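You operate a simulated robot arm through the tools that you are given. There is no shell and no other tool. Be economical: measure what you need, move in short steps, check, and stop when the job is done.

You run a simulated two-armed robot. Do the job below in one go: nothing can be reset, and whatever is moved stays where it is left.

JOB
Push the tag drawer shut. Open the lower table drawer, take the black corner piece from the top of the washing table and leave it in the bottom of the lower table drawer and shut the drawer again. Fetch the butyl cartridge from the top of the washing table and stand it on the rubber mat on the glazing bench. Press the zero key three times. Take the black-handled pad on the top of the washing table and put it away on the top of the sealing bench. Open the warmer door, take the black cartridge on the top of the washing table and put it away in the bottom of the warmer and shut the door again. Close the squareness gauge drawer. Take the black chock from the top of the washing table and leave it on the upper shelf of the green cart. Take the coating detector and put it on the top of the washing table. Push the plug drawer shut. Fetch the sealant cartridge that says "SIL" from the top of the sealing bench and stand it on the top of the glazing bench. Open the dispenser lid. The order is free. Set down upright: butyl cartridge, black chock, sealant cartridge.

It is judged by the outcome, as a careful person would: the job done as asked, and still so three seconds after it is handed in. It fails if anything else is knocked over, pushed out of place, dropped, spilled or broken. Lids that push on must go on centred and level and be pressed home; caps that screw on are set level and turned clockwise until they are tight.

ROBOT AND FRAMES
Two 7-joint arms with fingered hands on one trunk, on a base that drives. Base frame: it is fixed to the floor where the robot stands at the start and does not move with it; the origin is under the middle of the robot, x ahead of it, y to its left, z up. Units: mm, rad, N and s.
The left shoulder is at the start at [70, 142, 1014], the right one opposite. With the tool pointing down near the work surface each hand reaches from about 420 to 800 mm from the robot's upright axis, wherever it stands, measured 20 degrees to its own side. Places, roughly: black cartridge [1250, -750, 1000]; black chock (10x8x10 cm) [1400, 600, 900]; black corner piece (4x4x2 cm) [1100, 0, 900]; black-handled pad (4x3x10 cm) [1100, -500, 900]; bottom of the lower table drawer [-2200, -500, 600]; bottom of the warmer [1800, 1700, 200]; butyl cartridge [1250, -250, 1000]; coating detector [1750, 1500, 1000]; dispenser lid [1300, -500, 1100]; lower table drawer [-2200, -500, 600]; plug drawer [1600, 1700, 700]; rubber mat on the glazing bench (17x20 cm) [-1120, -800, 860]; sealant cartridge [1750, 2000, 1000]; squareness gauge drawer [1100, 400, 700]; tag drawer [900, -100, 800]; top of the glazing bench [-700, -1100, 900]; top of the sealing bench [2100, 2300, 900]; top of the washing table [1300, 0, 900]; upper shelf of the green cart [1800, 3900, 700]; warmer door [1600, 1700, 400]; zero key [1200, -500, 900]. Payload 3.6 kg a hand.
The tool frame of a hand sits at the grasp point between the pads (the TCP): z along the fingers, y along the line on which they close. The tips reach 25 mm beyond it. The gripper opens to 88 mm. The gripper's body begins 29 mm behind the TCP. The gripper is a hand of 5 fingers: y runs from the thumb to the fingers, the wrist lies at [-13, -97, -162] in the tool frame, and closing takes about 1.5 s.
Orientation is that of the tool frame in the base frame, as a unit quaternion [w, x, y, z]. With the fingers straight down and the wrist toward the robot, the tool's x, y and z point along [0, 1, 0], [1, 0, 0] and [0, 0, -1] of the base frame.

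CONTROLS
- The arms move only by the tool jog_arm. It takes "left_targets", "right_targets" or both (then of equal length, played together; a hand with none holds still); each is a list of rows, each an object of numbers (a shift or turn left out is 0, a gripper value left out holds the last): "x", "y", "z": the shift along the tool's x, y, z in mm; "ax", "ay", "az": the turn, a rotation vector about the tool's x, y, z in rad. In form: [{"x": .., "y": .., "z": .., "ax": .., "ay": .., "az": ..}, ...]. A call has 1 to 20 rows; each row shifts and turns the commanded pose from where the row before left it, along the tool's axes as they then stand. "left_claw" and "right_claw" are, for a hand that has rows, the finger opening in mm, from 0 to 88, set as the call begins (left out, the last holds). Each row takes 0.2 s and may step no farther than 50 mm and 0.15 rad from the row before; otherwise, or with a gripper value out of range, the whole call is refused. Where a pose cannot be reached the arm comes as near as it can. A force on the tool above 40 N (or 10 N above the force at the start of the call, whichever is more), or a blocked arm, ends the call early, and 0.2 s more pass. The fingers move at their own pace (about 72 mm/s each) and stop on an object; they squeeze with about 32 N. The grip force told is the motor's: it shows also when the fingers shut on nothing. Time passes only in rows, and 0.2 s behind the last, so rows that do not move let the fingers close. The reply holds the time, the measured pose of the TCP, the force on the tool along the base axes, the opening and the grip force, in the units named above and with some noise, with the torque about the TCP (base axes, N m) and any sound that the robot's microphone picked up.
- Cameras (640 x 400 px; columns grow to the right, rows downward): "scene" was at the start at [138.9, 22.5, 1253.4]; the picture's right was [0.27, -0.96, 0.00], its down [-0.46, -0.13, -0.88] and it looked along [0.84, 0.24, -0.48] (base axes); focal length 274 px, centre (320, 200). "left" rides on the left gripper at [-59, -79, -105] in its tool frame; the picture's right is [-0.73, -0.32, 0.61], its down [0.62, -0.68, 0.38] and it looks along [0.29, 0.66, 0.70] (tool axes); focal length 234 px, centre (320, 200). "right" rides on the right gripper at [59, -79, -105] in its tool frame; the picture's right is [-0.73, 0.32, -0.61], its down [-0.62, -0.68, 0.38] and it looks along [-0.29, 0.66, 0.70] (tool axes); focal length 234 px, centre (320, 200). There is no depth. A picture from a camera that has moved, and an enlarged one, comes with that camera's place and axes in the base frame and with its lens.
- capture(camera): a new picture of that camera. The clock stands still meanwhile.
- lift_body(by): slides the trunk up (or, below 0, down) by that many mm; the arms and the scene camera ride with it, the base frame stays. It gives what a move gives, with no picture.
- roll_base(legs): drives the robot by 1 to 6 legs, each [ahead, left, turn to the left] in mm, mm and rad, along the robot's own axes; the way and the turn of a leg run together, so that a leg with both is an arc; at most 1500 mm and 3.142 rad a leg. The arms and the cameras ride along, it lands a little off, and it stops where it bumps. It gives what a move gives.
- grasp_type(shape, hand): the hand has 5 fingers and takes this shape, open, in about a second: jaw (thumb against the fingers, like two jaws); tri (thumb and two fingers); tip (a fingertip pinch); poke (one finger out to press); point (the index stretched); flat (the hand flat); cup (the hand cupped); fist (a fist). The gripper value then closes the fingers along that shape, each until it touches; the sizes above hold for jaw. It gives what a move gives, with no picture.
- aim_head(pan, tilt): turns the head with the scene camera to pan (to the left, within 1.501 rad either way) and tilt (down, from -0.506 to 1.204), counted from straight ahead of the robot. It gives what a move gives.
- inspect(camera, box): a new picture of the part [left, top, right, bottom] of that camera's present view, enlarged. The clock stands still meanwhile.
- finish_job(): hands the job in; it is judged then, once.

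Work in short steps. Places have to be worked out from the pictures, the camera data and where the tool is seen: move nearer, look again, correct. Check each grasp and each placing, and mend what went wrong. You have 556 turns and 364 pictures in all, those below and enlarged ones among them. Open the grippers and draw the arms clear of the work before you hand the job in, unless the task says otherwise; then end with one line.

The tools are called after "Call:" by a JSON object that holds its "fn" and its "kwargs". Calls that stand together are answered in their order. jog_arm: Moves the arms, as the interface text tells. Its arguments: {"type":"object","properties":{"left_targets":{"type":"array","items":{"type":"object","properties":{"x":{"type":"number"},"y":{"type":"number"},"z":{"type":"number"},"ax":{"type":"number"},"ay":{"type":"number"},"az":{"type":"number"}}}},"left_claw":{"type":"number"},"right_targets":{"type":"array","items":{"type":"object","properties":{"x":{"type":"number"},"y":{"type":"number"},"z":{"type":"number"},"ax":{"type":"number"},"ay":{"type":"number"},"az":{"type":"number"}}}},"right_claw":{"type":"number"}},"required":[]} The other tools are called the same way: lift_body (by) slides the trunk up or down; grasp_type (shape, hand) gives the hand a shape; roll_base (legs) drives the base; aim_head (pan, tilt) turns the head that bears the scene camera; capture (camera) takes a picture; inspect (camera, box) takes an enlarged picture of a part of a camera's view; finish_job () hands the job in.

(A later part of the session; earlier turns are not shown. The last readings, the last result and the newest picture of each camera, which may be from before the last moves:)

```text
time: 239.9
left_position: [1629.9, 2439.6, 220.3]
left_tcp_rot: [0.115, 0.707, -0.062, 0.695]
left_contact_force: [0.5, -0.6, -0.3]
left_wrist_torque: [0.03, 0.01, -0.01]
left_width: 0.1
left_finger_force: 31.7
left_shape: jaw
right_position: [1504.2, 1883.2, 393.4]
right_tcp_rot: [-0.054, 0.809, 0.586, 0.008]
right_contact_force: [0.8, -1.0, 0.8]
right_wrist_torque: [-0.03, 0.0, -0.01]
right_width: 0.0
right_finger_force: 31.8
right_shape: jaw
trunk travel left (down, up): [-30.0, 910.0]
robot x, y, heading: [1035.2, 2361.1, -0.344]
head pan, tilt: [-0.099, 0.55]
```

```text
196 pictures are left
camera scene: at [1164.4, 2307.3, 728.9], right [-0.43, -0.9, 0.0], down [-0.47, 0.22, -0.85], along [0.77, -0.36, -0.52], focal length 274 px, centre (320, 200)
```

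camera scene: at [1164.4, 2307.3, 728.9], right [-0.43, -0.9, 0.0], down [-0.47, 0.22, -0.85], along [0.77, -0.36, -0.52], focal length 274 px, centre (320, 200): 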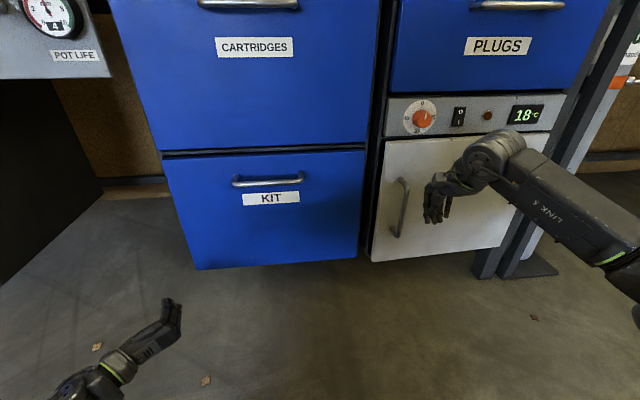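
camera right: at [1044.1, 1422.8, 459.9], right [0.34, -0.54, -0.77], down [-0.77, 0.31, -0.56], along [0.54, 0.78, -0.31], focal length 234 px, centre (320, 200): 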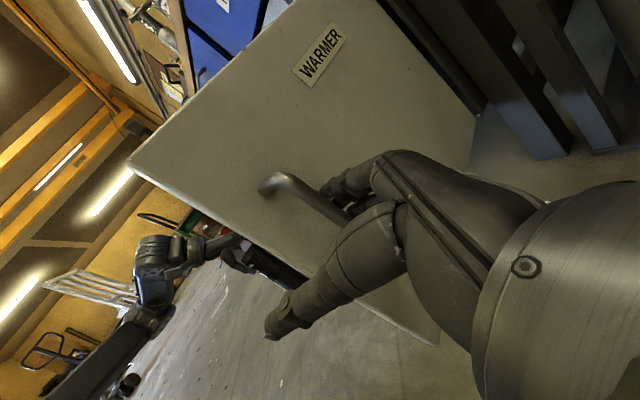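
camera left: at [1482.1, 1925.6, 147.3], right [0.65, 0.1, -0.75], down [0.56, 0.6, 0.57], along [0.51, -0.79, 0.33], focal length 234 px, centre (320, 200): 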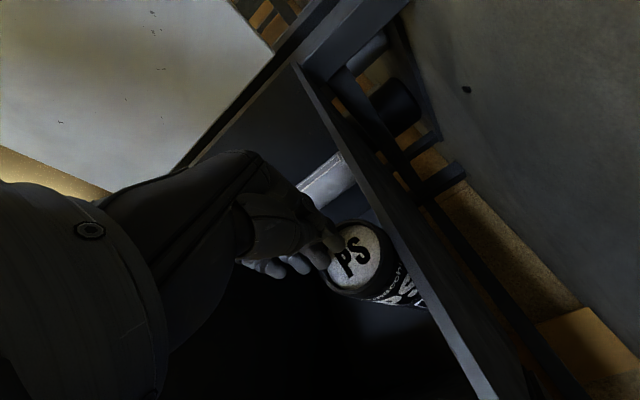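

Almost closed. I press forward with the arm until firm.

Call:
{"fn": "jog_arm", "kwargs": {"right_targets": [{"y": 10}, {"y": 10}, {"y": 10}, {"y": 8}]}}

Call:
{"fn": "inspect", "kwargs": {"camera": "scene", "box": [340, 80, 560, 280]}}

```text
time: 240.9
left_position: [1631.0, 2439.9, 220.9]
left_tcp_rot: [0.116, 0.707, -0.062, 0.695]
left_contact_force: [0.0, -0.3, 0.3]
left_wrist_torque: [0.02, 0.0, 0.02]
left_width: 0.0
left_finger_force: 32.3
left_shape: jaw
right_position: [1538.2, 1873.2, 390.6]
right_tcp_rot: [-0.054, 0.809, 0.585, 0.008]
right_contact_force: [-0.8, 0.3, 0.0]
right_wrist_torque: [0.01, -0.04, 0.02]
right_width: 0.0
right_finger_force: 32.1
right_shape: jaw
trunk travel left (down, up): [-30.0, 910.0]
robot x, y, heading: [1037.0, 2366.8, -0.342]
head pan, tilt: [-0.099, 0.55]
```

```text
2.00 times, centred on (450, 180) of scene
camera zoom: at [1164.4, 2307.3, 728.9], right [-0.43, -0.9, 0.0], down [-0.47, 0.22, -0.85], along [0.77, -0.36, -0.52], focal length 549 px, centre (60, 240)
```

zoom: 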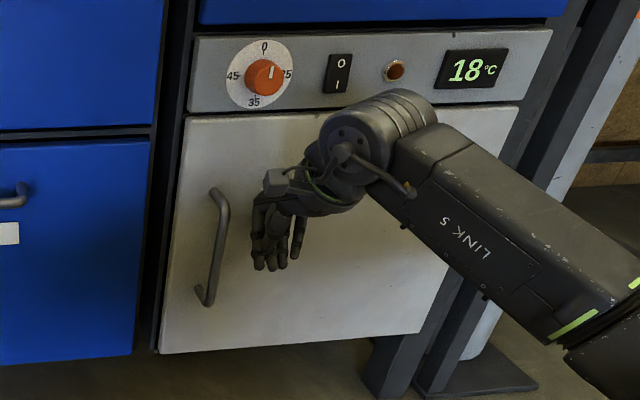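

Call:
{"fn": "jog_arm", "kwargs": {"right_targets": [{"y": 8}, {"y": 8}, {"y": 6}, {"y": 6}, {"y": 6}]}}

Call:
{"fn": "inspect", "kwargs": {"camera": "scene", "box": [340, 80, 560, 280]}}

```text
time: 241.8
left_position: [1630.7, 2438.4, 222.0]
left_tcp_rot: [0.116, 0.707, -0.061, 0.695]
left_contact_force: [0.2, 0.0, -0.3]
left_wrist_torque: [0.03, 0.02, 0.01]
left_width: 0.0
left_finger_force: 32.0
left_shape: jaw
right_position: [1556.8, 1866.5, 389.1]
right_tcp_rot: [-0.057, 0.808, 0.587, 0.006]
right_contact_force: [-13.8, 7.3, 3.5]
right_wrist_torque: [-0.42, -0.76, -0.05]
right_width: 0.0
right_finger_force: 32.1
right_shape: jaw
trunk travel left (down, up): [-30.0, 910.0]
robot x, y, heading: [1031.7, 2365.4, -0.344]
head pan, tilt: [-0.099, 0.55]
stopped in row 4 (right hand): the force on the tool passed its limit at 52 N (the readings are from after the stop); the commanded pose is now the measured one
```

```text
2.00 times, centred on (450, 180) of scene
camera zoom: at [1162.7, 2307.9, 729.3], right [-0.43, -0.9, 0.0], down [-0.47, 0.22, -0.85], along [0.77, -0.36, -0.52], focal length 549 px, centre (60, 240)
```

zoom: 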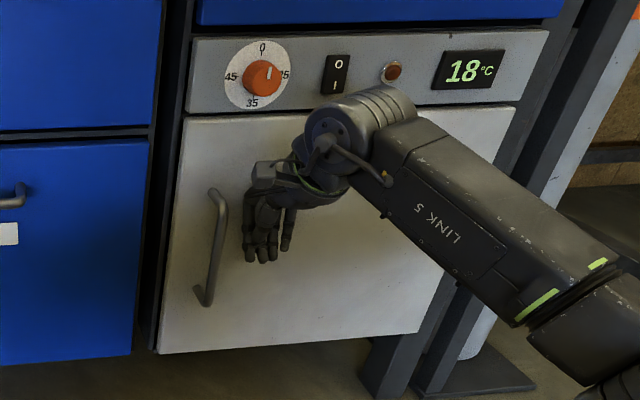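

52 N stop: the warmer door is shut. I back off, restore the left hand to hand-down, and raise the trunk.

Call:
{"fn": "roll_base", "kwargs": {"legs": [[-300, 0, 0]]}}

Call:
{"fn": "lift_body", "kwargs": {"by": 400}}

Call:
{"fn": "lift_body", "kwargs": {"by": 400}}

Call:
{"fn": "jog_arm", "kwargs": {"left_targets": [{"az": -0.15}, {"az": -0.15}, {"az": -0.15}, {"az": -0.15}, {"az": -0.15}, {"az": -0.15}, {"az": -0.15}, {"az": -0.15}, {"az": -0.15}, {"az": -0.15}, {"az": -0.1}]}}

Call:
{"fn": "jog_arm", "kwargs": {"left_targets": [{"ax": 0.15}, {"ax": 0.15}, {"ax": 0.15}, {"ax": 0.15}, {"ax": 0.15}, {"ax": 0.15}, {"ax": 0.15}, {"ax": 0.15}, {"ax": 0.15}, {"ax": 0.15}, {"ax": 0.07}], "left_claw": 88}}

Call:
{"fn": "aim_head", "kwargs": {"pan": 0.0, "tilt": 0.55}}

Call:
{"fn": "capture", "kwargs": {"camera": "scene"}}

```text
time: 243.9
left_position: [1350.4, 2537.0, 220.1]
left_tcp_rot: [0.117, 0.708, -0.064, 0.694]
left_contact_force: [-0.2, -0.1, -0.2]
left_wrist_torque: [0.0, 0.01, 0.01]
left_width: 0.0
left_finger_force: 32.1
left_shape: jaw
right_position: [1277.2, 1964.8, 386.6]
right_tcp_rot: [-0.058, 0.809, 0.585, 0.006]
right_contact_force: [-0.1, 0.4, -0.3]
right_wrist_torque: [0.04, -0.01, 0.0]
right_width: 0.2
right_finger_force: 31.9
right_shape: jaw
trunk travel left (down, up): [-30.0, 910.0]
robot x, y, heading: [754.4, 2466.2, -0.343]
head pan, tilt: [-0.099, 0.55]
```

```text
time: 247.7
left_position: [1349.9, 2536.7, 620.7]
left_tcp_rot: [0.116, 0.708, -0.063, 0.694]
left_contact_force: [0.6, -0.2, 0.5]
left_wrist_torque: [-0.04, -0.01, 0.01]
left_width: 0.0
left_finger_force: 32.5
left_shape: jaw
right_position: [1278.4, 1963.9, 787.3]
right_tcp_rot: [-0.058, 0.809, 0.585, 0.006]
right_contact_force: [0.2, 0.4, -0.2]
right_wrist_torque: [0.02, -0.01, 0.01]
right_width: 0.2
right_finger_force: 32.1
right_shape: jaw
trunk travel left (down, up): [-430.0, 510.0]
robot x, y, heading: [757.8, 2464.3, -0.342]
head pan, tilt: [-0.099, 0.55]
```

```text
time: 251.5
left_position: [1350.9, 2537.9, 1020.8]
left_tcp_rot: [0.116, 0.707, -0.064, 0.694]
left_contact_force: [-1.0, 0.2, -0.5]
left_wrist_torque: [0.01, 0.02, 0.0]
left_width: 0.2
left_finger_force: 31.6
left_shape: jaw
right_position: [1278.3, 1964.6, 1187.0]
right_tcp_rot: [-0.058, 0.809, 0.585, 0.005]
right_contact_force: [-0.6, 0.3, -0.6]
right_wrist_torque: [0.02, 0.02, -0.02]
right_width: 0.0
right_finger_force: 32.3
right_shape: jaw
trunk travel left (down, up): [-830.0, 110.0]
robot x, y, heading: [752.1, 2460.6, -0.34]
head pan, tilt: [-0.099, 0.55]
```

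```text
time: 253.9
left_position: [1351.3, 2536.7, 1020.8]
left_tcp_rot: [0.58, 0.537, 0.464, 0.4]
left_contact_force: [0.2, -1.2, 0.2]
left_wrist_torque: [-0.03, -0.01, 0.0]
left_width: 0.0
left_finger_force: 32.3
left_shape: jaw
right_position: [1278.1, 1963.1, 1186.1]
right_tcp_rot: [-0.057, 0.809, 0.585, 0.005]
right_contact_force: [0.1, -1.5, -0.2]
right_wrist_torque: [-0.01, 0.02, 0.0]
right_width: 0.1
right_finger_force: 31.8
right_shape: jaw
trunk travel left (down, up): [-830.0, 110.0]
robot x, y, heading: [751.5, 2462.4, -0.347]
head pan, tilt: [-0.099, 0.55]
```

```text
time: 256.3
left_position: [1351.3, 2538.5, 1019.3]
left_tcp_rot: [0.029, 0.79, 0.611, -0.044]
left_contact_force: [-0.2, 0.6, -0.4]
left_wrist_torque: [0.01, -0.03, 0.04]
left_width: 87.9
left_finger_force: 0.1
left_shape: jaw
right_position: [1278.1, 1965.1, 1186.6]
right_tcp_rot: [-0.057, 0.809, 0.586, 0.005]
right_contact_force: [0.1, 0.5, 0.0]
right_wrist_torque: [-0.01, 0.02, 0.03]
right_width: 0.3
right_finger_force: 32.0
right_shape: jaw
trunk travel left (down, up): [-830.0, 110.0]
robot x, y, heading: [753.1, 2466.3, -0.347]
head pan, tilt: [-0.099, 0.55]
```

```text
time: 257.0
left_position: [1350.7, 2535.9, 1020.8]
left_tcp_rot: [0.03, 0.79, 0.611, -0.043]
left_contact_force: [-0.2, -0.2, -0.4]
left_wrist_torque: [-0.01, -0.01, 0.01]
left_width: 88.1
left_finger_force: 0.1
left_shape: jaw
right_position: [1277.5, 1964.5, 1186.4]
right_tcp_rot: [-0.059, 0.809, 0.585, 0.006]
right_contact_force: [0.2, -0.1, -0.6]
right_wrist_torque: [-0.02, -0.01, -0.02]
right_width: 0.1
right_finger_force: 31.9
right_shape: jaw
trunk travel left (down, up): [-830.0, 110.0]
robot x, y, heading: [755.9, 2462.6, -0.345]
head pan, tilt: [0.0, 0.55]
```

```text
193 pictures are left
camera scene: at [886.6, 2414.9, 1528.9], right [-0.34, -0.94, 0.0], down [-0.49, 0.18, -0.85], along [0.8, -0.29, -0.52], focal length 274 px, centre (320, 200)
```

scene: 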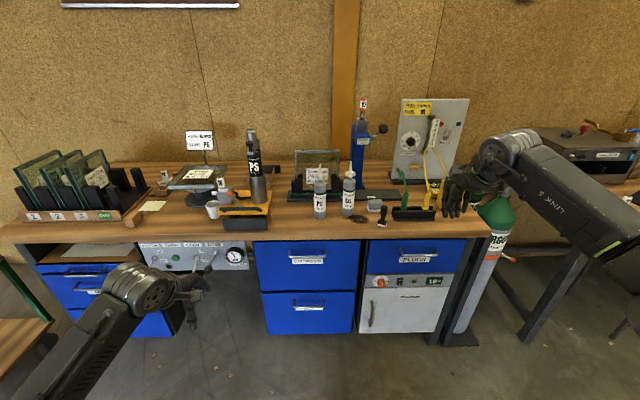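

Everything on this bench is in order. For the SIL cartridge (with nozzle) I need a horizontal grasp: I trim the tilt of both hands and turn the left hand to point forward with a sideways grip.

Call:
{"fn": "jog_arm", "kwargs": {"left_targets": [{"ay": 0.105}, {"az": 0.09}, {"ax": -0.15, "z": -10}, {"ax": -0.15}, {"ax": -0.15}, {"ax": -0.15}, {"ax": -0.15}, {"ax": -0.15}, {"ax": -0.15}, {"ax": -0.15}, {"ax": -0.15}, {"ax": -0.15}, {"ax": -0.07}], "right_targets": [{"ax": -0.089}, {"ay": -0.08}, {"y": -30}, {"y": -30}, {"y": -30}, {}, {}, {}, {}, {}, {}, {}, {}]}}

Call:
{"fn": "jog_arm", "kwargs": {"left_targets": [{"az": 0.15}, {"az": 0.15}, {"az": 0.15}, {"az": 0.15}, {"az": 0.15}, {"az": 0.15}, {"az": 0.15}, {"az": 0.15}, {"az": 0.15}, {"az": 0.15}, {"az": 0.07}]}}

```text
time: 259.8
left_position: [1351.2, 2537.2, 1031.9]
left_tcp_rot: [0.577, 0.58, 0.409, 0.405]
left_contact_force: [0.6, 0.6, 0.4]
left_wrist_torque: [0.02, -0.01, 0.01]
left_width: 88.0
left_finger_force: 0.2
left_shape: jaw
right_position: [1192.6, 1993.5, 1187.3]
right_tcp_rot: [0.002, 0.812, 0.584, -0.001]
right_contact_force: [0.5, -0.4, -0.3]
right_wrist_torque: [-0.02, 0.0, -0.05]
right_width: 0.2
right_finger_force: 31.8
right_shape: jaw
trunk travel left (down, up): [-830.0, 110.0]
robot x, y, heading: [754.6, 2463.8, -0.344]
head pan, tilt: [0.0, 0.55]
```

```text
time: 262.2
left_position: [1350.4, 2537.9, 1030.6]
left_tcp_rot: [0.122, 0.7, -0.121, 0.694]
left_contact_force: [-0.3, 0.0, -0.6]
left_wrist_torque: [-0.02, 0.03, -0.03]
left_width: 87.6
left_finger_force: 0.1
left_shape: jaw
right_position: [1193.1, 1993.3, 1187.1]
right_tcp_rot: [0.002, 0.811, 0.585, 0.0]
right_contact_force: [0.7, 0.6, 0.7]
right_wrist_torque: [-0.02, 0.01, -0.03]
right_width: 0.3
right_finger_force: 32.3
right_shape: jaw
trunk travel left (down, up): [-830.0, 110.0]
robot x, y, heading: [755.3, 2464.5, -0.342]
head pan, tilt: [0.0, 0.55]
```

Pose achieved. I move the base right and forward toward the SIL cartridge.

Call:
{"fn": "roll_base", "kwargs": {"legs": [[0, -300, 0], [250, 0, 0]]}}

Call:
{"fn": "capture", "kwargs": {"camera": "scene"}}

Call:
{"fn": "capture", "kwargs": {"camera": "left"}}

```text
time: 265.7
left_position: [1489.9, 2168.0, 1032.9]
left_tcp_rot: [0.125, 0.699, -0.122, 0.694]
left_contact_force: [-0.7, 0.0, -0.4]
left_wrist_torque: [0.0, -0.03, 0.01]
left_width: 87.9
left_finger_force: 0.1
left_shape: jaw
right_position: [1327.1, 1625.7, 1187.3]
right_tcp_rot: [0.003, 0.813, 0.582, -0.001]
right_contact_force: [0.4, 0.4, 0.3]
right_wrist_torque: [0.01, 0.01, -0.01]
right_width: 0.1
right_finger_force: 31.7
right_shape: jaw
trunk travel left (down, up): [-830.0, 110.0]
robot x, y, heading: [889.8, 2100.6, -0.348]
head pan, tilt: [0.0, 0.55]
```

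```text
192 pictures are left
camera scene: at [1023.6, 2048.4, 1529.1], right [-0.34, -0.94, 0.0], down [-0.49, 0.18, -0.85], along [0.8, -0.29, -0.52], focal length 274 px, centre (320, 200)
```

scene: 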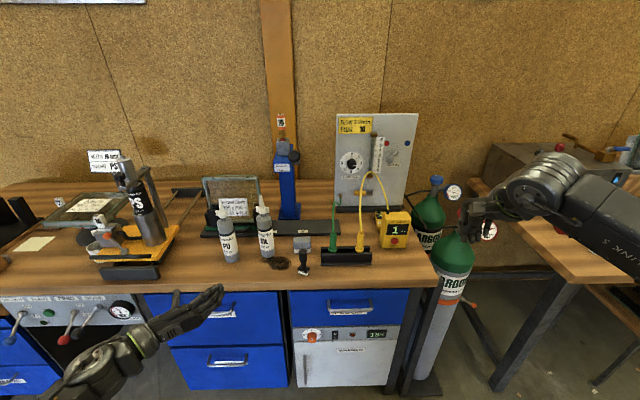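

```text
191 pictures are left
camera left: at [1417.9, 2277.7, 973.1], right [0.68, 0.09, -0.73], down [0.6, 0.51, 0.62], along [0.43, -0.86, 0.29], focal length 234 px, centre (320, 200)
```

left: 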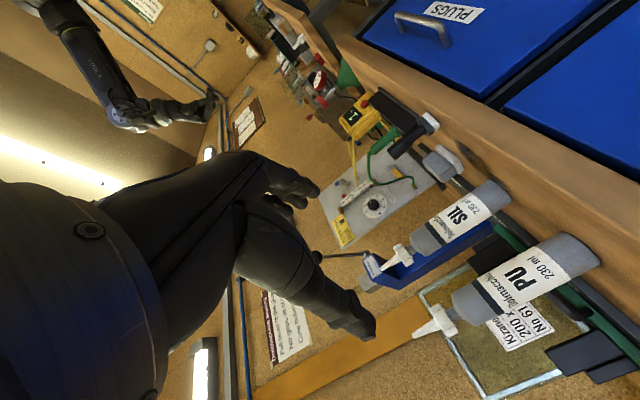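

SIL axis ≈(1771,1972). I align laterally and lower the left hand to z≈920 before the bench, then drive 170 mm forward.

Call:
{"fn": "jog_arm", "kwargs": {"left_targets": [{"y": 30, "x": -38}, {"y": 30, "x": -38}, {"y": 28, "x": -37}], "left_claw": 75}}

Call:
{"fn": "roll_base", "kwargs": {"legs": [[170, 0, 0]]}}

Call:
{"fn": "capture", "kwargs": {"camera": "left"}}

Call:
{"fn": "capture", "kwargs": {"camera": "scene"}}

```text
time: 266.5
left_position: [1456.7, 2081.5, 915.9]
left_tcp_rot: [0.124, 0.698, -0.123, 0.694]
left_contact_force: [0.0, -0.2, -0.9]
left_wrist_torque: [0.0, -0.03, -0.02]
left_width: 75.2
left_finger_force: 0.1
left_shape: jaw
right_position: [1328.8, 1623.3, 1187.2]
right_tcp_rot: [0.002, 0.813, 0.582, 0.0]
right_contact_force: [-0.3, -0.3, -0.2]
right_wrist_torque: [0.02, 0.0, -0.04]
right_width: 0.0
right_finger_force: 32.3
right_shape: jaw
trunk travel left (down, up): [-830.0, 110.0]
robot x, y, heading: [888.7, 2097.0, -0.347]
head pan, tilt: [0.0, 0.55]
```

```text
time: 267.9
left_position: [1613.2, 2027.7, 918.5]
left_tcp_rot: [0.123, 0.699, -0.122, 0.694]
left_contact_force: [-0.3, 0.2, -0.7]
left_wrist_torque: [0.02, 0.01, -0.02]
left_width: 75.6
left_finger_force: 0.1
left_shape: jaw
right_position: [1486.8, 1568.1, 1189.6]
right_tcp_rot: [0.004, 0.813, 0.583, -0.001]
right_contact_force: [0.0, -0.9, 0.1]
right_wrist_torque: [-0.01, 0.0, 0.01]
right_width: 0.0
right_finger_force: 31.9
right_shape: jaw
trunk travel left (down, up): [-830.0, 110.0]
robot x, y, heading: [1051.1, 2045.0, -0.351]
head pan, tilt: [0.0, 0.55]
```

```text
190 pictures are left
camera left: at [1539.8, 2137.5, 859.0], right [0.68, 0.1, -0.73], down [0.6, 0.51, 0.62], along [0.43, -0.85, 0.29], focal length 234 px, centre (320, 200)
```

left: 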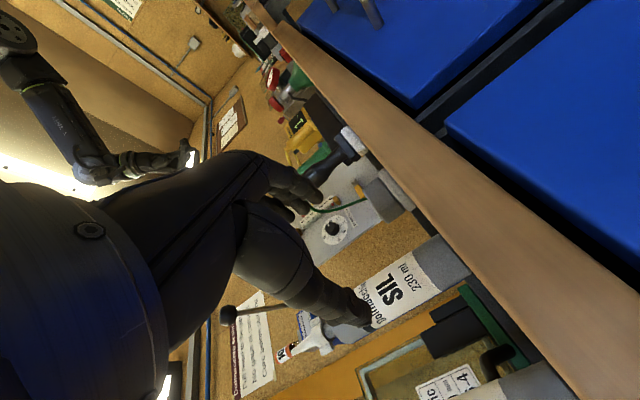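

```text
189 pictures are left
camera scene: at [1180.5, 1992.0, 1529.2], right [-0.34, -0.94, 0.0], down [-0.49, 0.18, -0.85], along [0.8, -0.29, -0.52], focal length 274 px, centre (320, 200)
```

scene: 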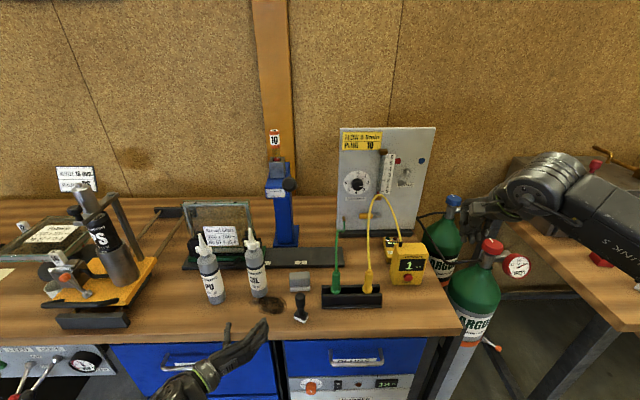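

Aligned within 2 mm. I advance 100 mm and check.

Call:
{"fn": "jog_arm", "kwargs": {"left_targets": [{"z": 35}, {"z": 35}, {"z": 30}]}}

Call:
{"fn": "capture", "kwargs": {"camera": "left"}}

Call:
{"fn": "inspect", "kwargs": {"camera": "scene", "box": [150, 200, 350, 340]}}

```text
time: 268.7
left_position: [1707.8, 1991.3, 914.0]
left_tcp_rot: [0.124, 0.7, -0.122, 0.693]
left_contact_force: [0.5, -0.2, 0.0]
left_wrist_torque: [-0.02, 0.03, -0.01]
left_width: 75.3
left_finger_force: 0.0
left_shape: jaw
right_position: [1488.3, 1566.9, 1186.0]
right_tcp_rot: [0.002, 0.812, 0.583, -0.001]
right_contact_force: [0.5, -0.2, -0.3]
right_wrist_torque: [0.04, -0.03, -0.02]
right_width: 0.1
right_finger_force: 32.2
right_shape: jaw
trunk travel left (down, up): [-830.0, 110.0]
robot x, y, heading: [1051.6, 2042.0, -0.35]
head pan, tilt: [0.0, 0.55]
```

```text
188 pictures are left
camera left: at [1635.9, 2101.4, 855.8], right [0.67, 0.1, -0.73], down [0.6, 0.51, 0.62], along [0.43, -0.86, 0.28], focal length 234 px, centre (320, 200)
```

left: 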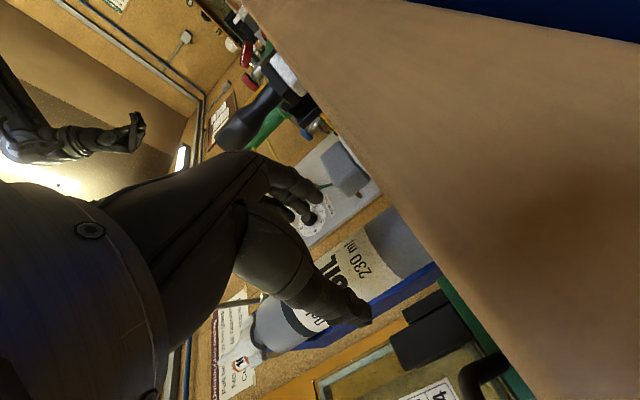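

```text
2.86 times, centred on (250, 270) of scene
camera zoom: at [1184.6, 1989.9, 1528.7], right [-0.34, -0.94, 0.0], down [-0.49, 0.18, -0.85], along [0.8, -0.29, -0.52], focal length 784 px, centre (520, 0)
```

zoom: 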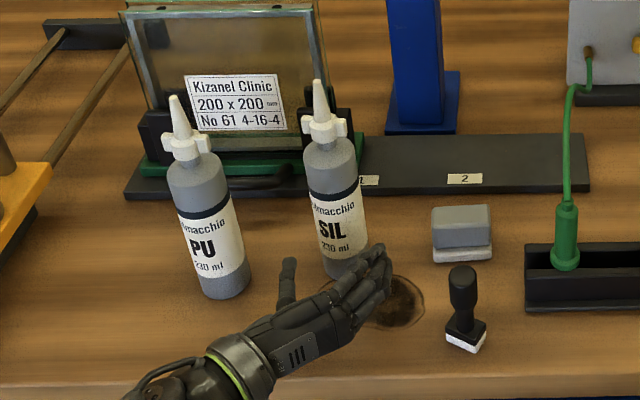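

Approach is clean. I advance the remaining ~62 mm.

Call:
{"fn": "jog_arm", "kwargs": {"left_targets": [{"z": 25, "y": -3}, {"z": 20}, {"z": 15}]}}

Call:
{"fn": "capture", "kwargs": {"camera": "left"}}

Call:
{"fn": "inspect", "kwargs": {"camera": "scene", "box": [150, 200, 350, 340]}}

```text
time: 269.4
left_position: [1744.4, 1984.8, 909.6]
left_tcp_rot: [0.12, 0.705, -0.12, 0.688]
left_contact_force: [-29.5, 5.9, 9.6]
left_wrist_torque: [1.47, 2.42, 2.89]
left_width: 74.8
left_finger_force: 0.0
left_shape: jaw
right_position: [1482.9, 1571.0, 1190.1]
right_tcp_rot: [0.004, 0.811, 0.585, 0.0]
right_contact_force: [0.3, 0.7, 0.3]
right_wrist_torque: [-0.04, 0.01, -0.03]
right_width: 0.1
right_finger_force: 32.1
right_shape: jaw
trunk travel left (down, up): [-830.0, 110.0]
robot x, y, heading: [1047.2, 2042.5, -0.341]
head pan, tilt: [0.0, 0.55]
stopped in row 3 (left hand): the force on the tool passed its limit at 51 N (the readings are from after the stop); the commanded pose is now the measured one
```

```text
186 pictures are left
camera left: at [1670.5, 2095.0, 852.4], right [0.66, 0.1, -0.74], down [0.6, 0.51, 0.61], along [0.44, -0.85, 0.28], focal length 234 px, centre (320, 200)
```

left: 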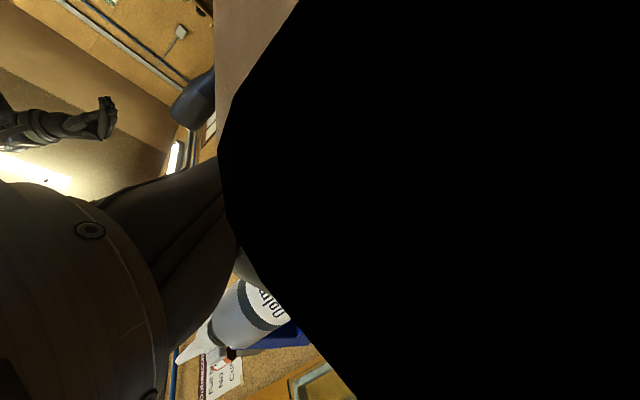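

```text
2.86 times, centred on (250, 270) of scene
camera zoom: at [1174.6, 1992.9, 1530.0], right [-0.34, -0.94, 0.0], down [-0.49, 0.18, -0.86], along [0.81, -0.29, -0.52], focal length 784 px, centre (520, 0)
```

zoom: 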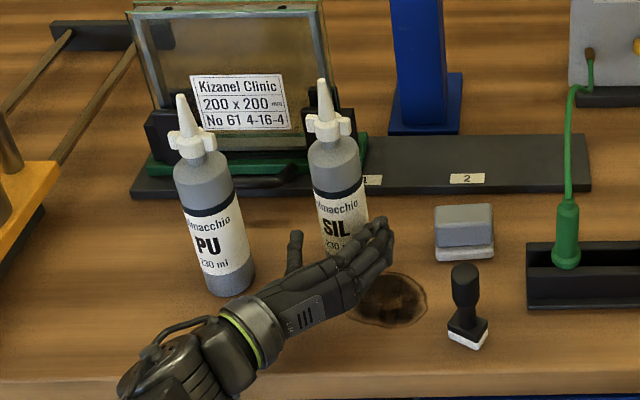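

The camera bracket under the hand struck the bench edge. I back off, raise to z≈950, and re-approach.

Call:
{"fn": "jog_arm", "kwargs": {"left_targets": [{"z": -25}, {"z": -30}, {"z": -30}, {"x": 20}, {"x": 20}]}}

Call:
{"fn": "capture", "kwargs": {"camera": "left"}}

```text
time: 270.6
left_position: [1668.0, 2010.9, 951.2]
left_tcp_rot: [0.121, 0.706, -0.121, 0.687]
left_contact_force: [0.4, 0.6, -0.4]
left_wrist_torque: [-0.02, 0.02, 0.0]
left_width: 75.0
left_finger_force: 0.1
left_shape: jaw
right_position: [1486.9, 1568.7, 1187.4]
right_tcp_rot: [0.002, 0.812, 0.583, 0.0]
right_contact_force: [0.6, 0.0, 0.6]
right_wrist_torque: [-0.01, 0.0, -0.03]
right_width: 0.0
right_finger_force: 31.5
right_shape: jaw
trunk travel left (down, up): [-830.0, 110.0]
robot x, y, heading: [1049.0, 2041.9, -0.344]
head pan, tilt: [0.0, 0.55]
```

```text
184 pictures are left
camera left: at [1595.3, 2121.0, 892.8], right [0.66, 0.1, -0.74], down [0.61, 0.51, 0.61], along [0.44, -0.85, 0.28], focal length 234 px, centre (320, 200)
```

left: 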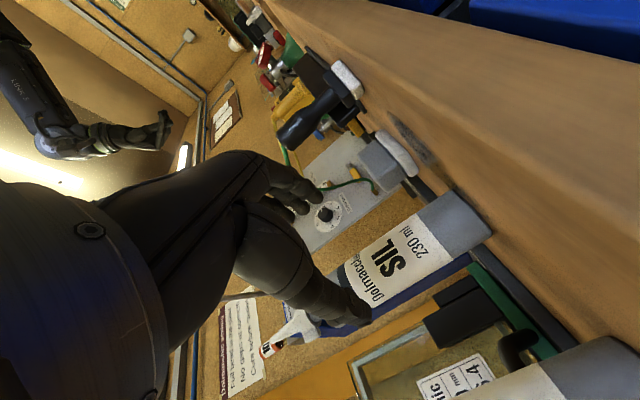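

Call:
{"fn": "jog_arm", "kwargs": {"left_targets": [{"z": 35, "x": 1}, {"z": 30, "x": 1}, {"z": 20, "x": 1}]}}

Call:
{"fn": "capture", "kwargs": {"camera": "left"}}

Call:
{"fn": "inspect", "kwargs": {"camera": "scene", "box": [150, 180, 350, 320]}}

```text
time: 271.4
left_position: [1749.4, 1983.7, 951.0]
left_tcp_rot: [0.121, 0.705, -0.121, 0.688]
left_contact_force: [1.0, 0.7, 0.9]
left_wrist_torque: [-0.03, -0.03, 0.0]
left_width: 75.1
left_finger_force: 0.1
left_shape: jaw
right_position: [1487.7, 1568.8, 1188.1]
right_tcp_rot: [0.001, 0.812, 0.583, -0.001]
right_contact_force: [0.2, 0.3, -0.5]
right_wrist_torque: [-0.03, -0.02, 0.05]
right_width: 0.0
right_finger_force: 32.1
right_shape: jaw
trunk travel left (down, up): [-830.0, 110.0]
robot x, y, heading: [1046.7, 2040.5, -0.347]
head pan, tilt: [0.0, 0.55]
```

```text
183 pictures are left
camera left: at [1676.7, 2092.7, 893.6], right [0.66, 0.1, -0.74], down [0.61, 0.51, 0.61], along [0.44, -0.85, 0.27], focal length 234 px, centre (320, 200)
```

left: 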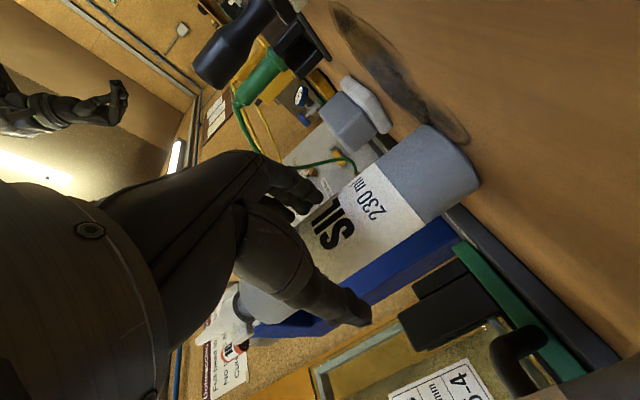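

```text
2.86 times, centred on (250, 250) of scene
camera zoom: at [1182.7, 1990.9, 1528.9], right [-0.34, -0.94, 0.0], down [-0.49, 0.18, -0.85], along [0.8, -0.29, -0.52], focal length 784 px, centre (520, 57)
```

zoom: 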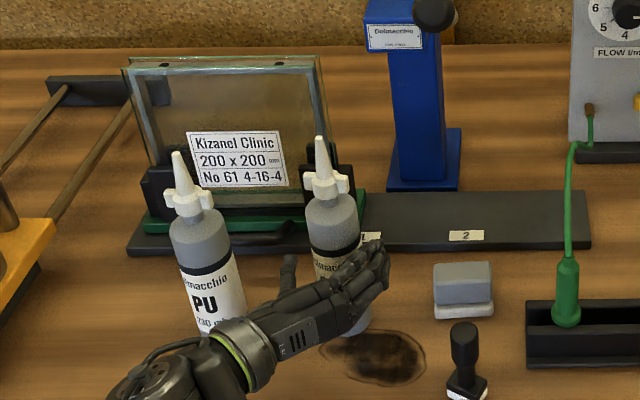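

SIL is between thumb and fingers. I advance 18 mm and close.

Call:
{"fn": "jog_arm", "kwargs": {"left_targets": [{"z": 10}, {"z": 8}]}}

Call:
{"fn": "jog_arm", "kwargs": {"left_targets": [{}, {}, {}, {}, {}, {}, {}], "left_claw": 0}}

Call:
{"fn": "capture", "kwargs": {"camera": "left"}}

Call:
{"fn": "inspect", "kwargs": {"camera": "scene", "box": [150, 180, 350, 320]}}

```text
time: 272.0
left_position: [1766.0, 1977.1, 950.6]
left_tcp_rot: [0.12, 0.706, -0.122, 0.687]
left_contact_force: [0.2, 0.4, 0.5]
left_wrist_torque: [0.03, 0.03, -0.03]
left_width: 75.2
left_finger_force: 0.1
left_shape: jaw
right_position: [1488.6, 1569.6, 1187.9]
right_tcp_rot: [0.002, 0.812, 0.583, -0.001]
right_contact_force: [-0.7, -0.8, -1.0]
right_wrist_torque: [0.01, 0.01, -0.02]
right_width: 0.0
right_finger_force: 32.1
right_shape: jaw
trunk travel left (down, up): [-830.0, 110.0]
robot x, y, heading: [1050.0, 2038.9, -0.347]
head pan, tilt: [0.0, 0.55]
```

```text
time: 273.6
left_position: [1766.2, 1977.1, 950.8]
left_tcp_rot: [0.12, 0.705, -0.121, 0.688]
left_contact_force: [2.6, 0.0, 4.1]
left_wrist_torque: [0.05, -0.16, -0.06]
left_width: 33.0
left_finger_force: 32.0
left_shape: jaw
right_position: [1488.0, 1569.0, 1186.6]
right_tcp_rot: [0.002, 0.812, 0.584, -0.001]
right_contact_force: [0.0, -0.3, 0.0]
right_wrist_torque: [0.01, 0.01, 0.0]
right_width: 0.1
right_finger_force: 31.8
right_shape: jaw
trunk travel left (down, up): [-830.0, 110.0]
robot x, y, heading: [1054.5, 2038.7, -0.347]
head pan, tilt: [0.0, 0.55]
```

```text
181 pictures are left
camera left: at [1693.0, 2087.1, 893.5], right [0.66, 0.1, -0.74], down [0.61, 0.51, 0.61], along [0.44, -0.85, 0.28], focal length 234 px, centre (320, 200)
```

left: 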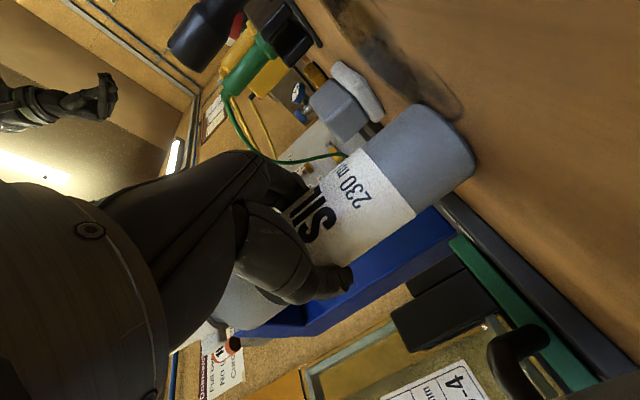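

```text
2.86 times, centred on (250, 250) of scene
camera zoom: at [1182.1, 1991.2, 1529.0], right [-0.34, -0.94, 0.0], down [-0.49, 0.18, -0.85], along [0.8, -0.29, -0.52], focal length 784 px, centre (520, 57)
```

zoom: 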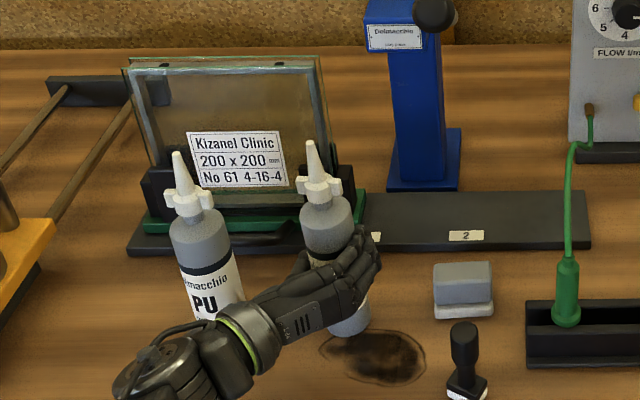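

Gripped. I lift straight up 80 mm.

Call:
{"fn": "jog_arm", "kwargs": {"left_targets": [{"x": 15}, {"x": 30}, {"x": 35}]}}

Call:
{"fn": "capture", "kwargs": {"camera": "left"}}

Call:
{"fn": "inspect", "kwargs": {"camera": "scene", "box": [150, 160, 350, 300]}}

```text
time: 274.4
left_position: [1769.6, 1977.6, 1028.3]
left_tcp_rot: [0.122, 0.706, -0.121, 0.687]
left_contact_force: [-0.8, 0.6, -1.9]
left_wrist_torque: [0.0, -0.02, 0.02]
left_width: 33.0
left_finger_force: 31.7
left_shape: jaw
right_position: [1488.3, 1567.9, 1188.3]
right_tcp_rot: [0.002, 0.812, 0.583, -0.002]
right_contact_force: [-0.2, -1.1, -0.5]
right_wrist_torque: [0.0, 0.0, 0.03]
right_width: 0.1
right_finger_force: 32.0
right_shape: jaw
trunk travel left (down, up): [-830.0, 110.0]
robot x, y, heading: [1045.7, 2042.1, -0.344]
head pan, tilt: [0.0, 0.55]
```

```text
179 pictures are left
camera left: at [1696.6, 2086.8, 971.2], right [0.66, 0.1, -0.74], down [0.61, 0.51, 0.61], along [0.44, -0.85, 0.27], focal length 234 px, centre (320, 200)
```

left: 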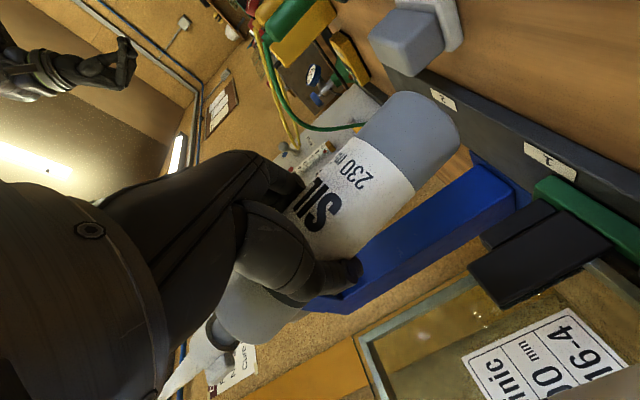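

```text
2.86 times, centred on (250, 230) of scene
camera zoom: at [1183.0, 1991.7, 1528.8], right [-0.34, -0.94, 0.0], down [-0.49, 0.18, -0.85], along [0.8, -0.29, -0.52], focal length 784 px, centre (520, 114)
```

zoom: 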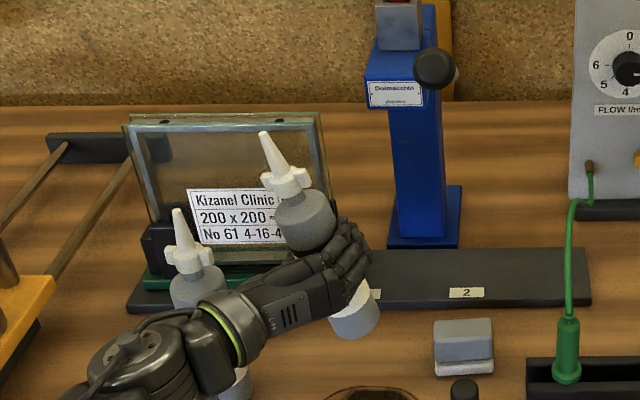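

SIL is held, somewhat tilted in the grip (I'll compensate at placing). I withdraw the left hand and look at the coating detector.

Call:
{"fn": "jog_arm", "kwargs": {"left_targets": [{"x": 30, "z": -20}, {"x": 10, "z": -40}, {"z": -45}, {"z": -45}, {"z": -45}]}}

Call:
{"fn": "inspect", "kwargs": {"camera": "scene", "box": [330, 180, 470, 310]}}

Call:
{"fn": "capture", "kwargs": {"camera": "right"}}

```text
time: 275.6
left_position: [1587.1, 2040.4, 1072.0]
left_tcp_rot: [0.121, 0.706, -0.121, 0.688]
left_contact_force: [-0.8, 0.5, -4.0]
left_wrist_torque: [-0.03, -0.01, 0.02]
left_width: 33.0
left_finger_force: 32.1
left_shape: jaw
right_position: [1485.8, 1568.7, 1188.4]
right_tcp_rot: [0.004, 0.812, 0.583, -0.001]
right_contact_force: [0.2, 0.5, 0.5]
right_wrist_torque: [-0.01, 0.01, -0.01]
right_width: 0.2
right_finger_force: 32.1
right_shape: jaw
trunk travel left (down, up): [-830.0, 110.0]
robot x, y, heading: [1051.1, 2038.9, -0.347]
head pan, tilt: [0.0, 0.55]
```

```text
3.08 times, centred on (400, 245) of scene
camera zoom: at [1180.7, 1992.5, 1529.2], right [-0.34, -0.94, 0.0], down [-0.49, 0.18, -0.85], along [0.8, -0.29, -0.52], focal length 845 px, centre (74, 62)
```

zoom: 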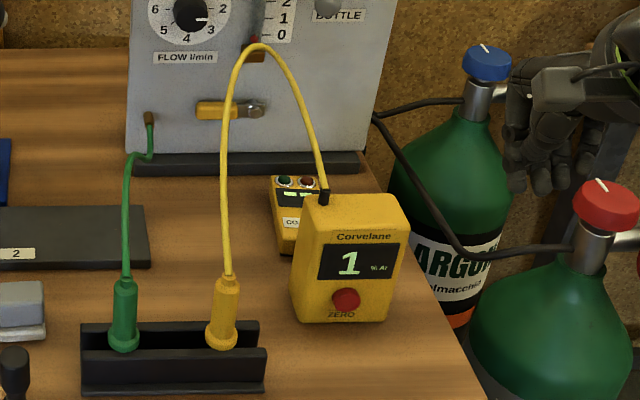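

```text
176 pictures are left
camera right: at [1432.0, 1650.7, 1292.9], right [0.07, -0.79, 0.61], down [-0.84, -0.38, -0.38], along [0.53, -0.49, -0.69], focal length 234 px, centre (320, 200)
```

right: 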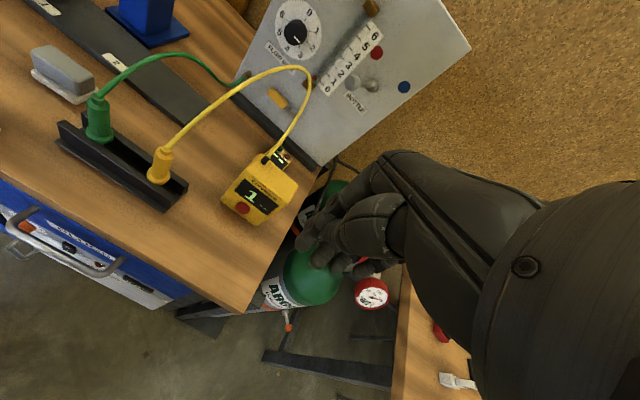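

The detector is at about (1805,1486,880), ~150 mm behind the argon meter. I tuck the left hand, and drive 170 mm forward with the right hand high.

Call:
{"fn": "jog_arm", "kwargs": {"left_targets": [{"x": 40, "z": -25}, {"x": 20, "z": -20}], "right_targets": [{}, {}], "right_claw": 88}}

Call:
{"fn": "roll_base", "kwargs": {"legs": [[170, 0, 0]]}}

Call:
{"fn": "aim_head", "kwargs": {"pan": -0.4, "tilt": 0.7}}

Call:
{"fn": "capture", "kwargs": {"camera": "scene"}}

Call:
{"fn": "capture", "kwargs": {"camera": "right"}}

```text
time: 276.2
left_position: [1545.7, 2056.3, 1135.1]
left_tcp_rot: [0.12, 0.705, -0.121, 0.688]
left_contact_force: [1.2, -0.3, -2.3]
left_wrist_torque: [0.0, 0.02, 0.01]
left_width: 33.0
left_finger_force: 31.7
left_shape: jaw
right_position: [1486.3, 1568.8, 1189.1]
right_tcp_rot: [0.003, 0.812, 0.583, -0.001]
right_contact_force: [0.4, 0.5, -0.2]
right_wrist_torque: [0.01, 0.0, 0.0]
right_width: 87.8
right_finger_force: 0.0
right_shape: jaw
trunk travel left (down, up): [-830.0, 110.0]
robot x, y, heading: [1050.1, 2040.0, -0.341]
head pan, tilt: [0.0, 0.55]
```

```text
time: 277.7
left_position: [1706.6, 1998.5, 1135.7]
left_tcp_rot: [0.121, 0.705, -0.121, 0.689]
left_contact_force: [-0.8, -0.4, -2.5]
left_wrist_torque: [0.04, 0.01, -0.02]
left_width: 33.0
left_finger_force: 32.1
left_shape: jaw
right_position: [1646.4, 1511.0, 1189.3]
right_tcp_rot: [0.003, 0.813, 0.582, -0.001]
right_contact_force: [-0.9, -0.5, 0.2]
right_wrist_torque: [-0.01, -0.02, -0.01]
right_width: 88.0
right_finger_force: 0.2
right_shape: jaw
trunk travel left (down, up): [-830.0, 110.0]
robot x, y, heading: [1210.0, 1980.4, -0.346]
head pan, tilt: [0.0, 0.55]
```

```text
time: 278.5
left_position: [1708.2, 1996.0, 1134.7]
left_tcp_rot: [0.122, 0.705, -0.122, 0.687]
left_contact_force: [0.2, 0.1, -3.4]
left_wrist_torque: [0.02, 0.01, -0.02]
left_width: 32.8
left_finger_force: 31.6
left_shape: jaw
right_position: [1649.3, 1510.4, 1187.3]
right_tcp_rot: [0.002, 0.812, 0.583, -0.002]
right_contact_force: [0.8, 0.2, 0.1]
right_wrist_torque: [0.03, 0.01, 0.01]
right_width: 87.9
right_finger_force: 0.0
right_shape: jaw
trunk travel left (down, up): [-830.0, 110.0]
robot x, y, heading: [1211.7, 1982.7, -0.347]
head pan, tilt: [-0.4, 0.7]
```

```text
175 pictures are left
camera scene: at [1322.4, 1905.8, 1515.7], right [-0.68, -0.73, 0.0], down [-0.47, 0.44, -0.76], along [0.56, -0.52, -0.64], focal length 274 px, centre (320, 200)
```

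scene: 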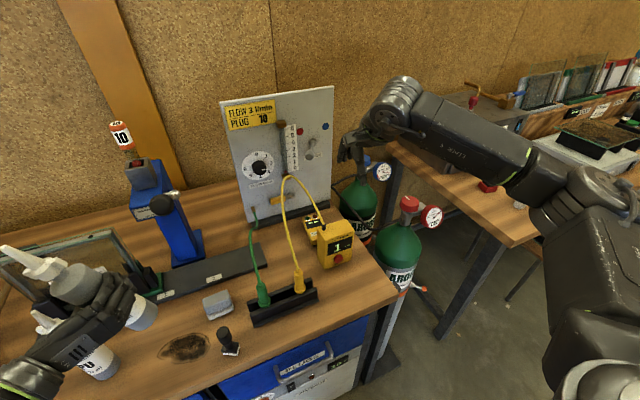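

```text
174 pictures are left
camera right: at [1594.8, 1590.9, 1291.7], right [0.07, -0.79, 0.61], down [-0.84, -0.37, -0.38], along [0.53, -0.49, -0.69], focal length 234 px, centre (320, 200)
```

right: 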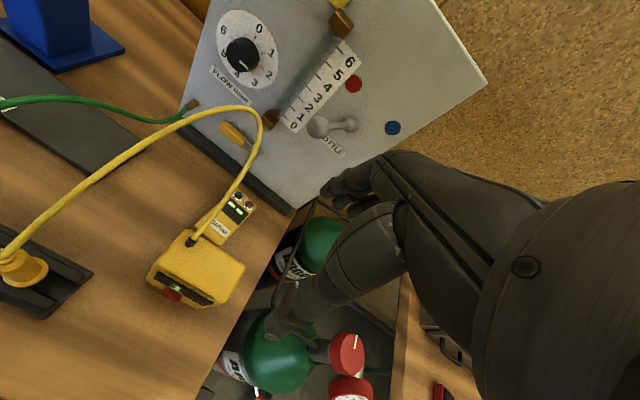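

Call:
{"fn": "inspect", "kwargs": {"camera": "right", "box": [130, 90, 310, 320]}}

Call:
{"fn": "inspect", "kwargs": {"camera": "scene", "box": [270, 180, 370, 280]}}

```text
1.74 times, centred on (220, 205) of right
camera zoom: at [1594.8, 1590.9, 1291.7], right [0.07, -0.79, 0.61], down [-0.84, -0.37, -0.38], along [0.53, -0.49, -0.69], focal length 407 px, centre (494, 191)
```

zoom: 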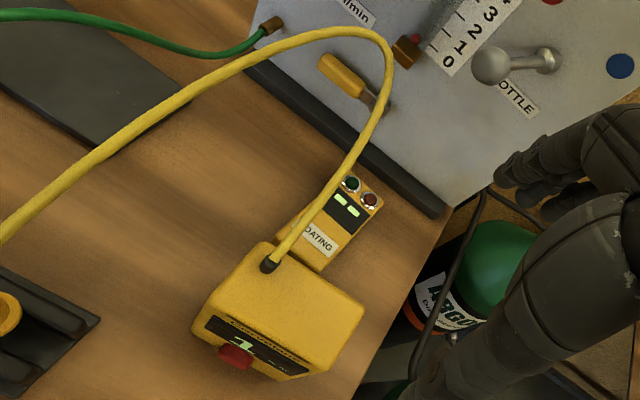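

```text
4.00 times, centred on (320, 230) of scene
camera zoom: at [1322.4, 1905.8, 1515.7], right [-0.68, -0.73, 0.0], down [-0.47, 0.44, -0.76], along [0.56, -0.52, -0.64], focal length 1098 px, centre (320, 80)
```

zoom: 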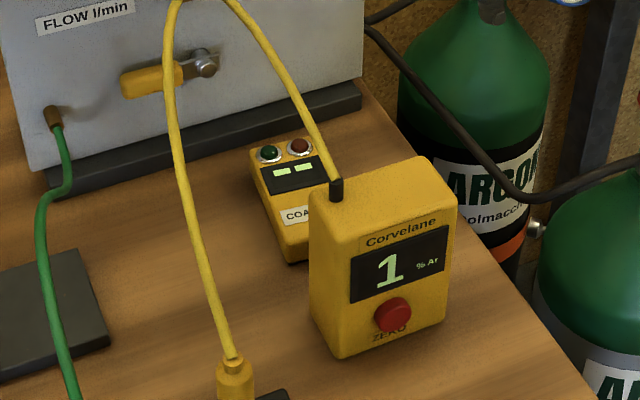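

The yellow hose is too close for the right hand's camera bracket; the left hand suits it better, so I'll fetch the detector later. Now I take SIL along and drive back to the washing table for the butyl cartridge.

Call:
{"fn": "roll_base", "kwargs": {"legs": [[-450, 0, 0], [0, -1300, 0], [0, 0, 0.04], [0, -600, 0]]}}

Call:
{"fn": "aim_head", "kwargs": {"pan": 0.0, "tilt": 0.6}}

Call:
{"fn": "capture", "kwargs": {"camera": "scene"}}

```text
time: 290.7
left_position: [662.8, 389.9, 1134.8]
left_tcp_rot: [0.11, 0.708, -0.109, 0.689]
left_contact_force: [0.9, 0.0, -3.0]
left_wrist_torque: [-0.01, -0.01, 0.03]
left_width: 32.8
left_finger_force: 31.7
left_shape: jaw
right_position: [619.9, -98.3, 1188.9]
right_tcp_rot: [0.002, 0.802, 0.597, -0.001]
right_contact_force: [-0.5, -0.1, -1.1]
right_wrist_torque: [0.03, 0.0, 0.0]
right_width: 87.9
right_finger_force: 0.1
right_shape: jaw
trunk travel left (down, up): [-830.0, 110.0]
robot x, y, heading: [160.5, 357.5, -0.314]
head pan, tilt: [-0.4, 0.7]
```

```text
time: 291.6
left_position: [663.5, 389.7, 1135.5]
left_tcp_rot: [0.109, 0.708, -0.109, 0.689]
left_contact_force: [0.2, -0.4, -2.7]
left_wrist_torque: [0.01, -0.03, -0.03]
left_width: 33.1
left_finger_force: 31.9
left_shape: jaw
right_position: [620.1, -99.1, 1187.5]
right_tcp_rot: [0.002, 0.802, 0.597, -0.001]
right_contact_force: [0.6, 0.0, -0.1]
right_wrist_torque: [0.02, 0.0, 0.0]
right_width: 87.7
right_finger_force: 0.1
right_shape: jaw
trunk travel left (down, up): [-830.0, 110.0]
robot x, y, heading: [161.9, 357.4, -0.311]
head pan, tilt: [0.0, 0.6]
```

```text
171 pictures are left
camera scene: at [299.3, 313.6, 1524.3], right [-0.31, -0.95, 0.0], down [-0.54, 0.17, -0.82], along [0.78, -0.25, -0.57], focal length 274 px, centre (320, 200)
```

scene: 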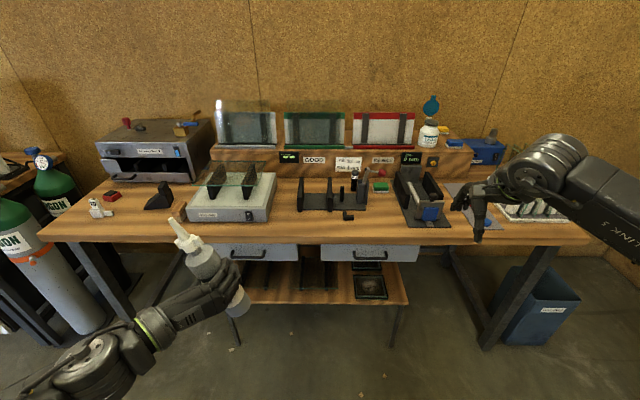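

Call:
{"fn": "inspect", "kwargs": {"camera": "scene", "box": [280, 140, 430, 240]}}

Call:
{"fn": "inspect", "kwargs": {"camera": "scene", "box": [70, 140, 230, 250]}}

```text
4.00 times, centred on (355, 190) of scene
camera zoom: at [299.3, 313.6, 1524.3], right [-0.31, -0.95, 0.0], down [-0.54, 0.17, -0.82], along [0.78, -0.25, -0.57], focal length 1098 px, centre (180, 240)
```

zoom: 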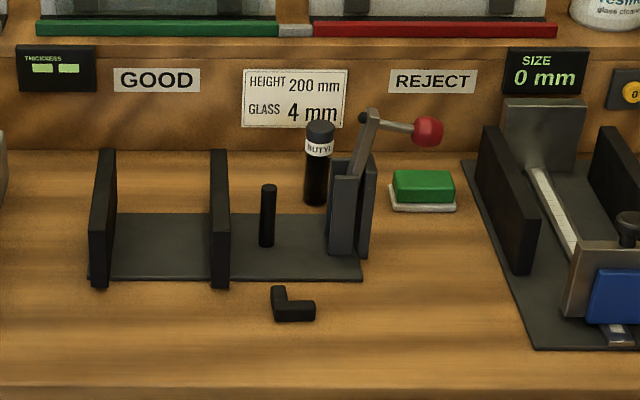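

```text
3.64 times, centred on (150, 195) of scene
camera zoom: at [299.3, 313.6, 1524.3], right [-0.31, -0.95, 0.0], down [-0.54, 0.17, -0.82], along [0.78, -0.25, -0.57], focal length 998 px, centre (938, 218)
```

zoom: 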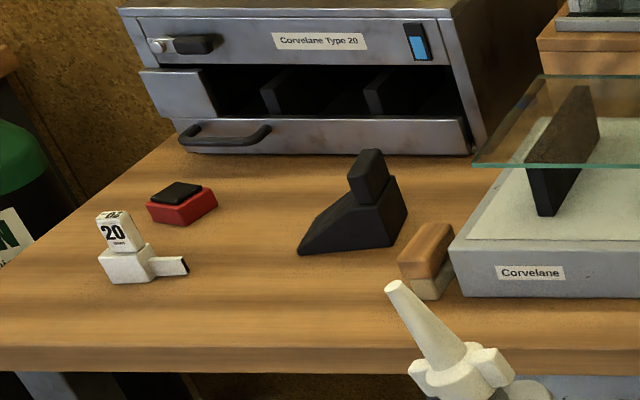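

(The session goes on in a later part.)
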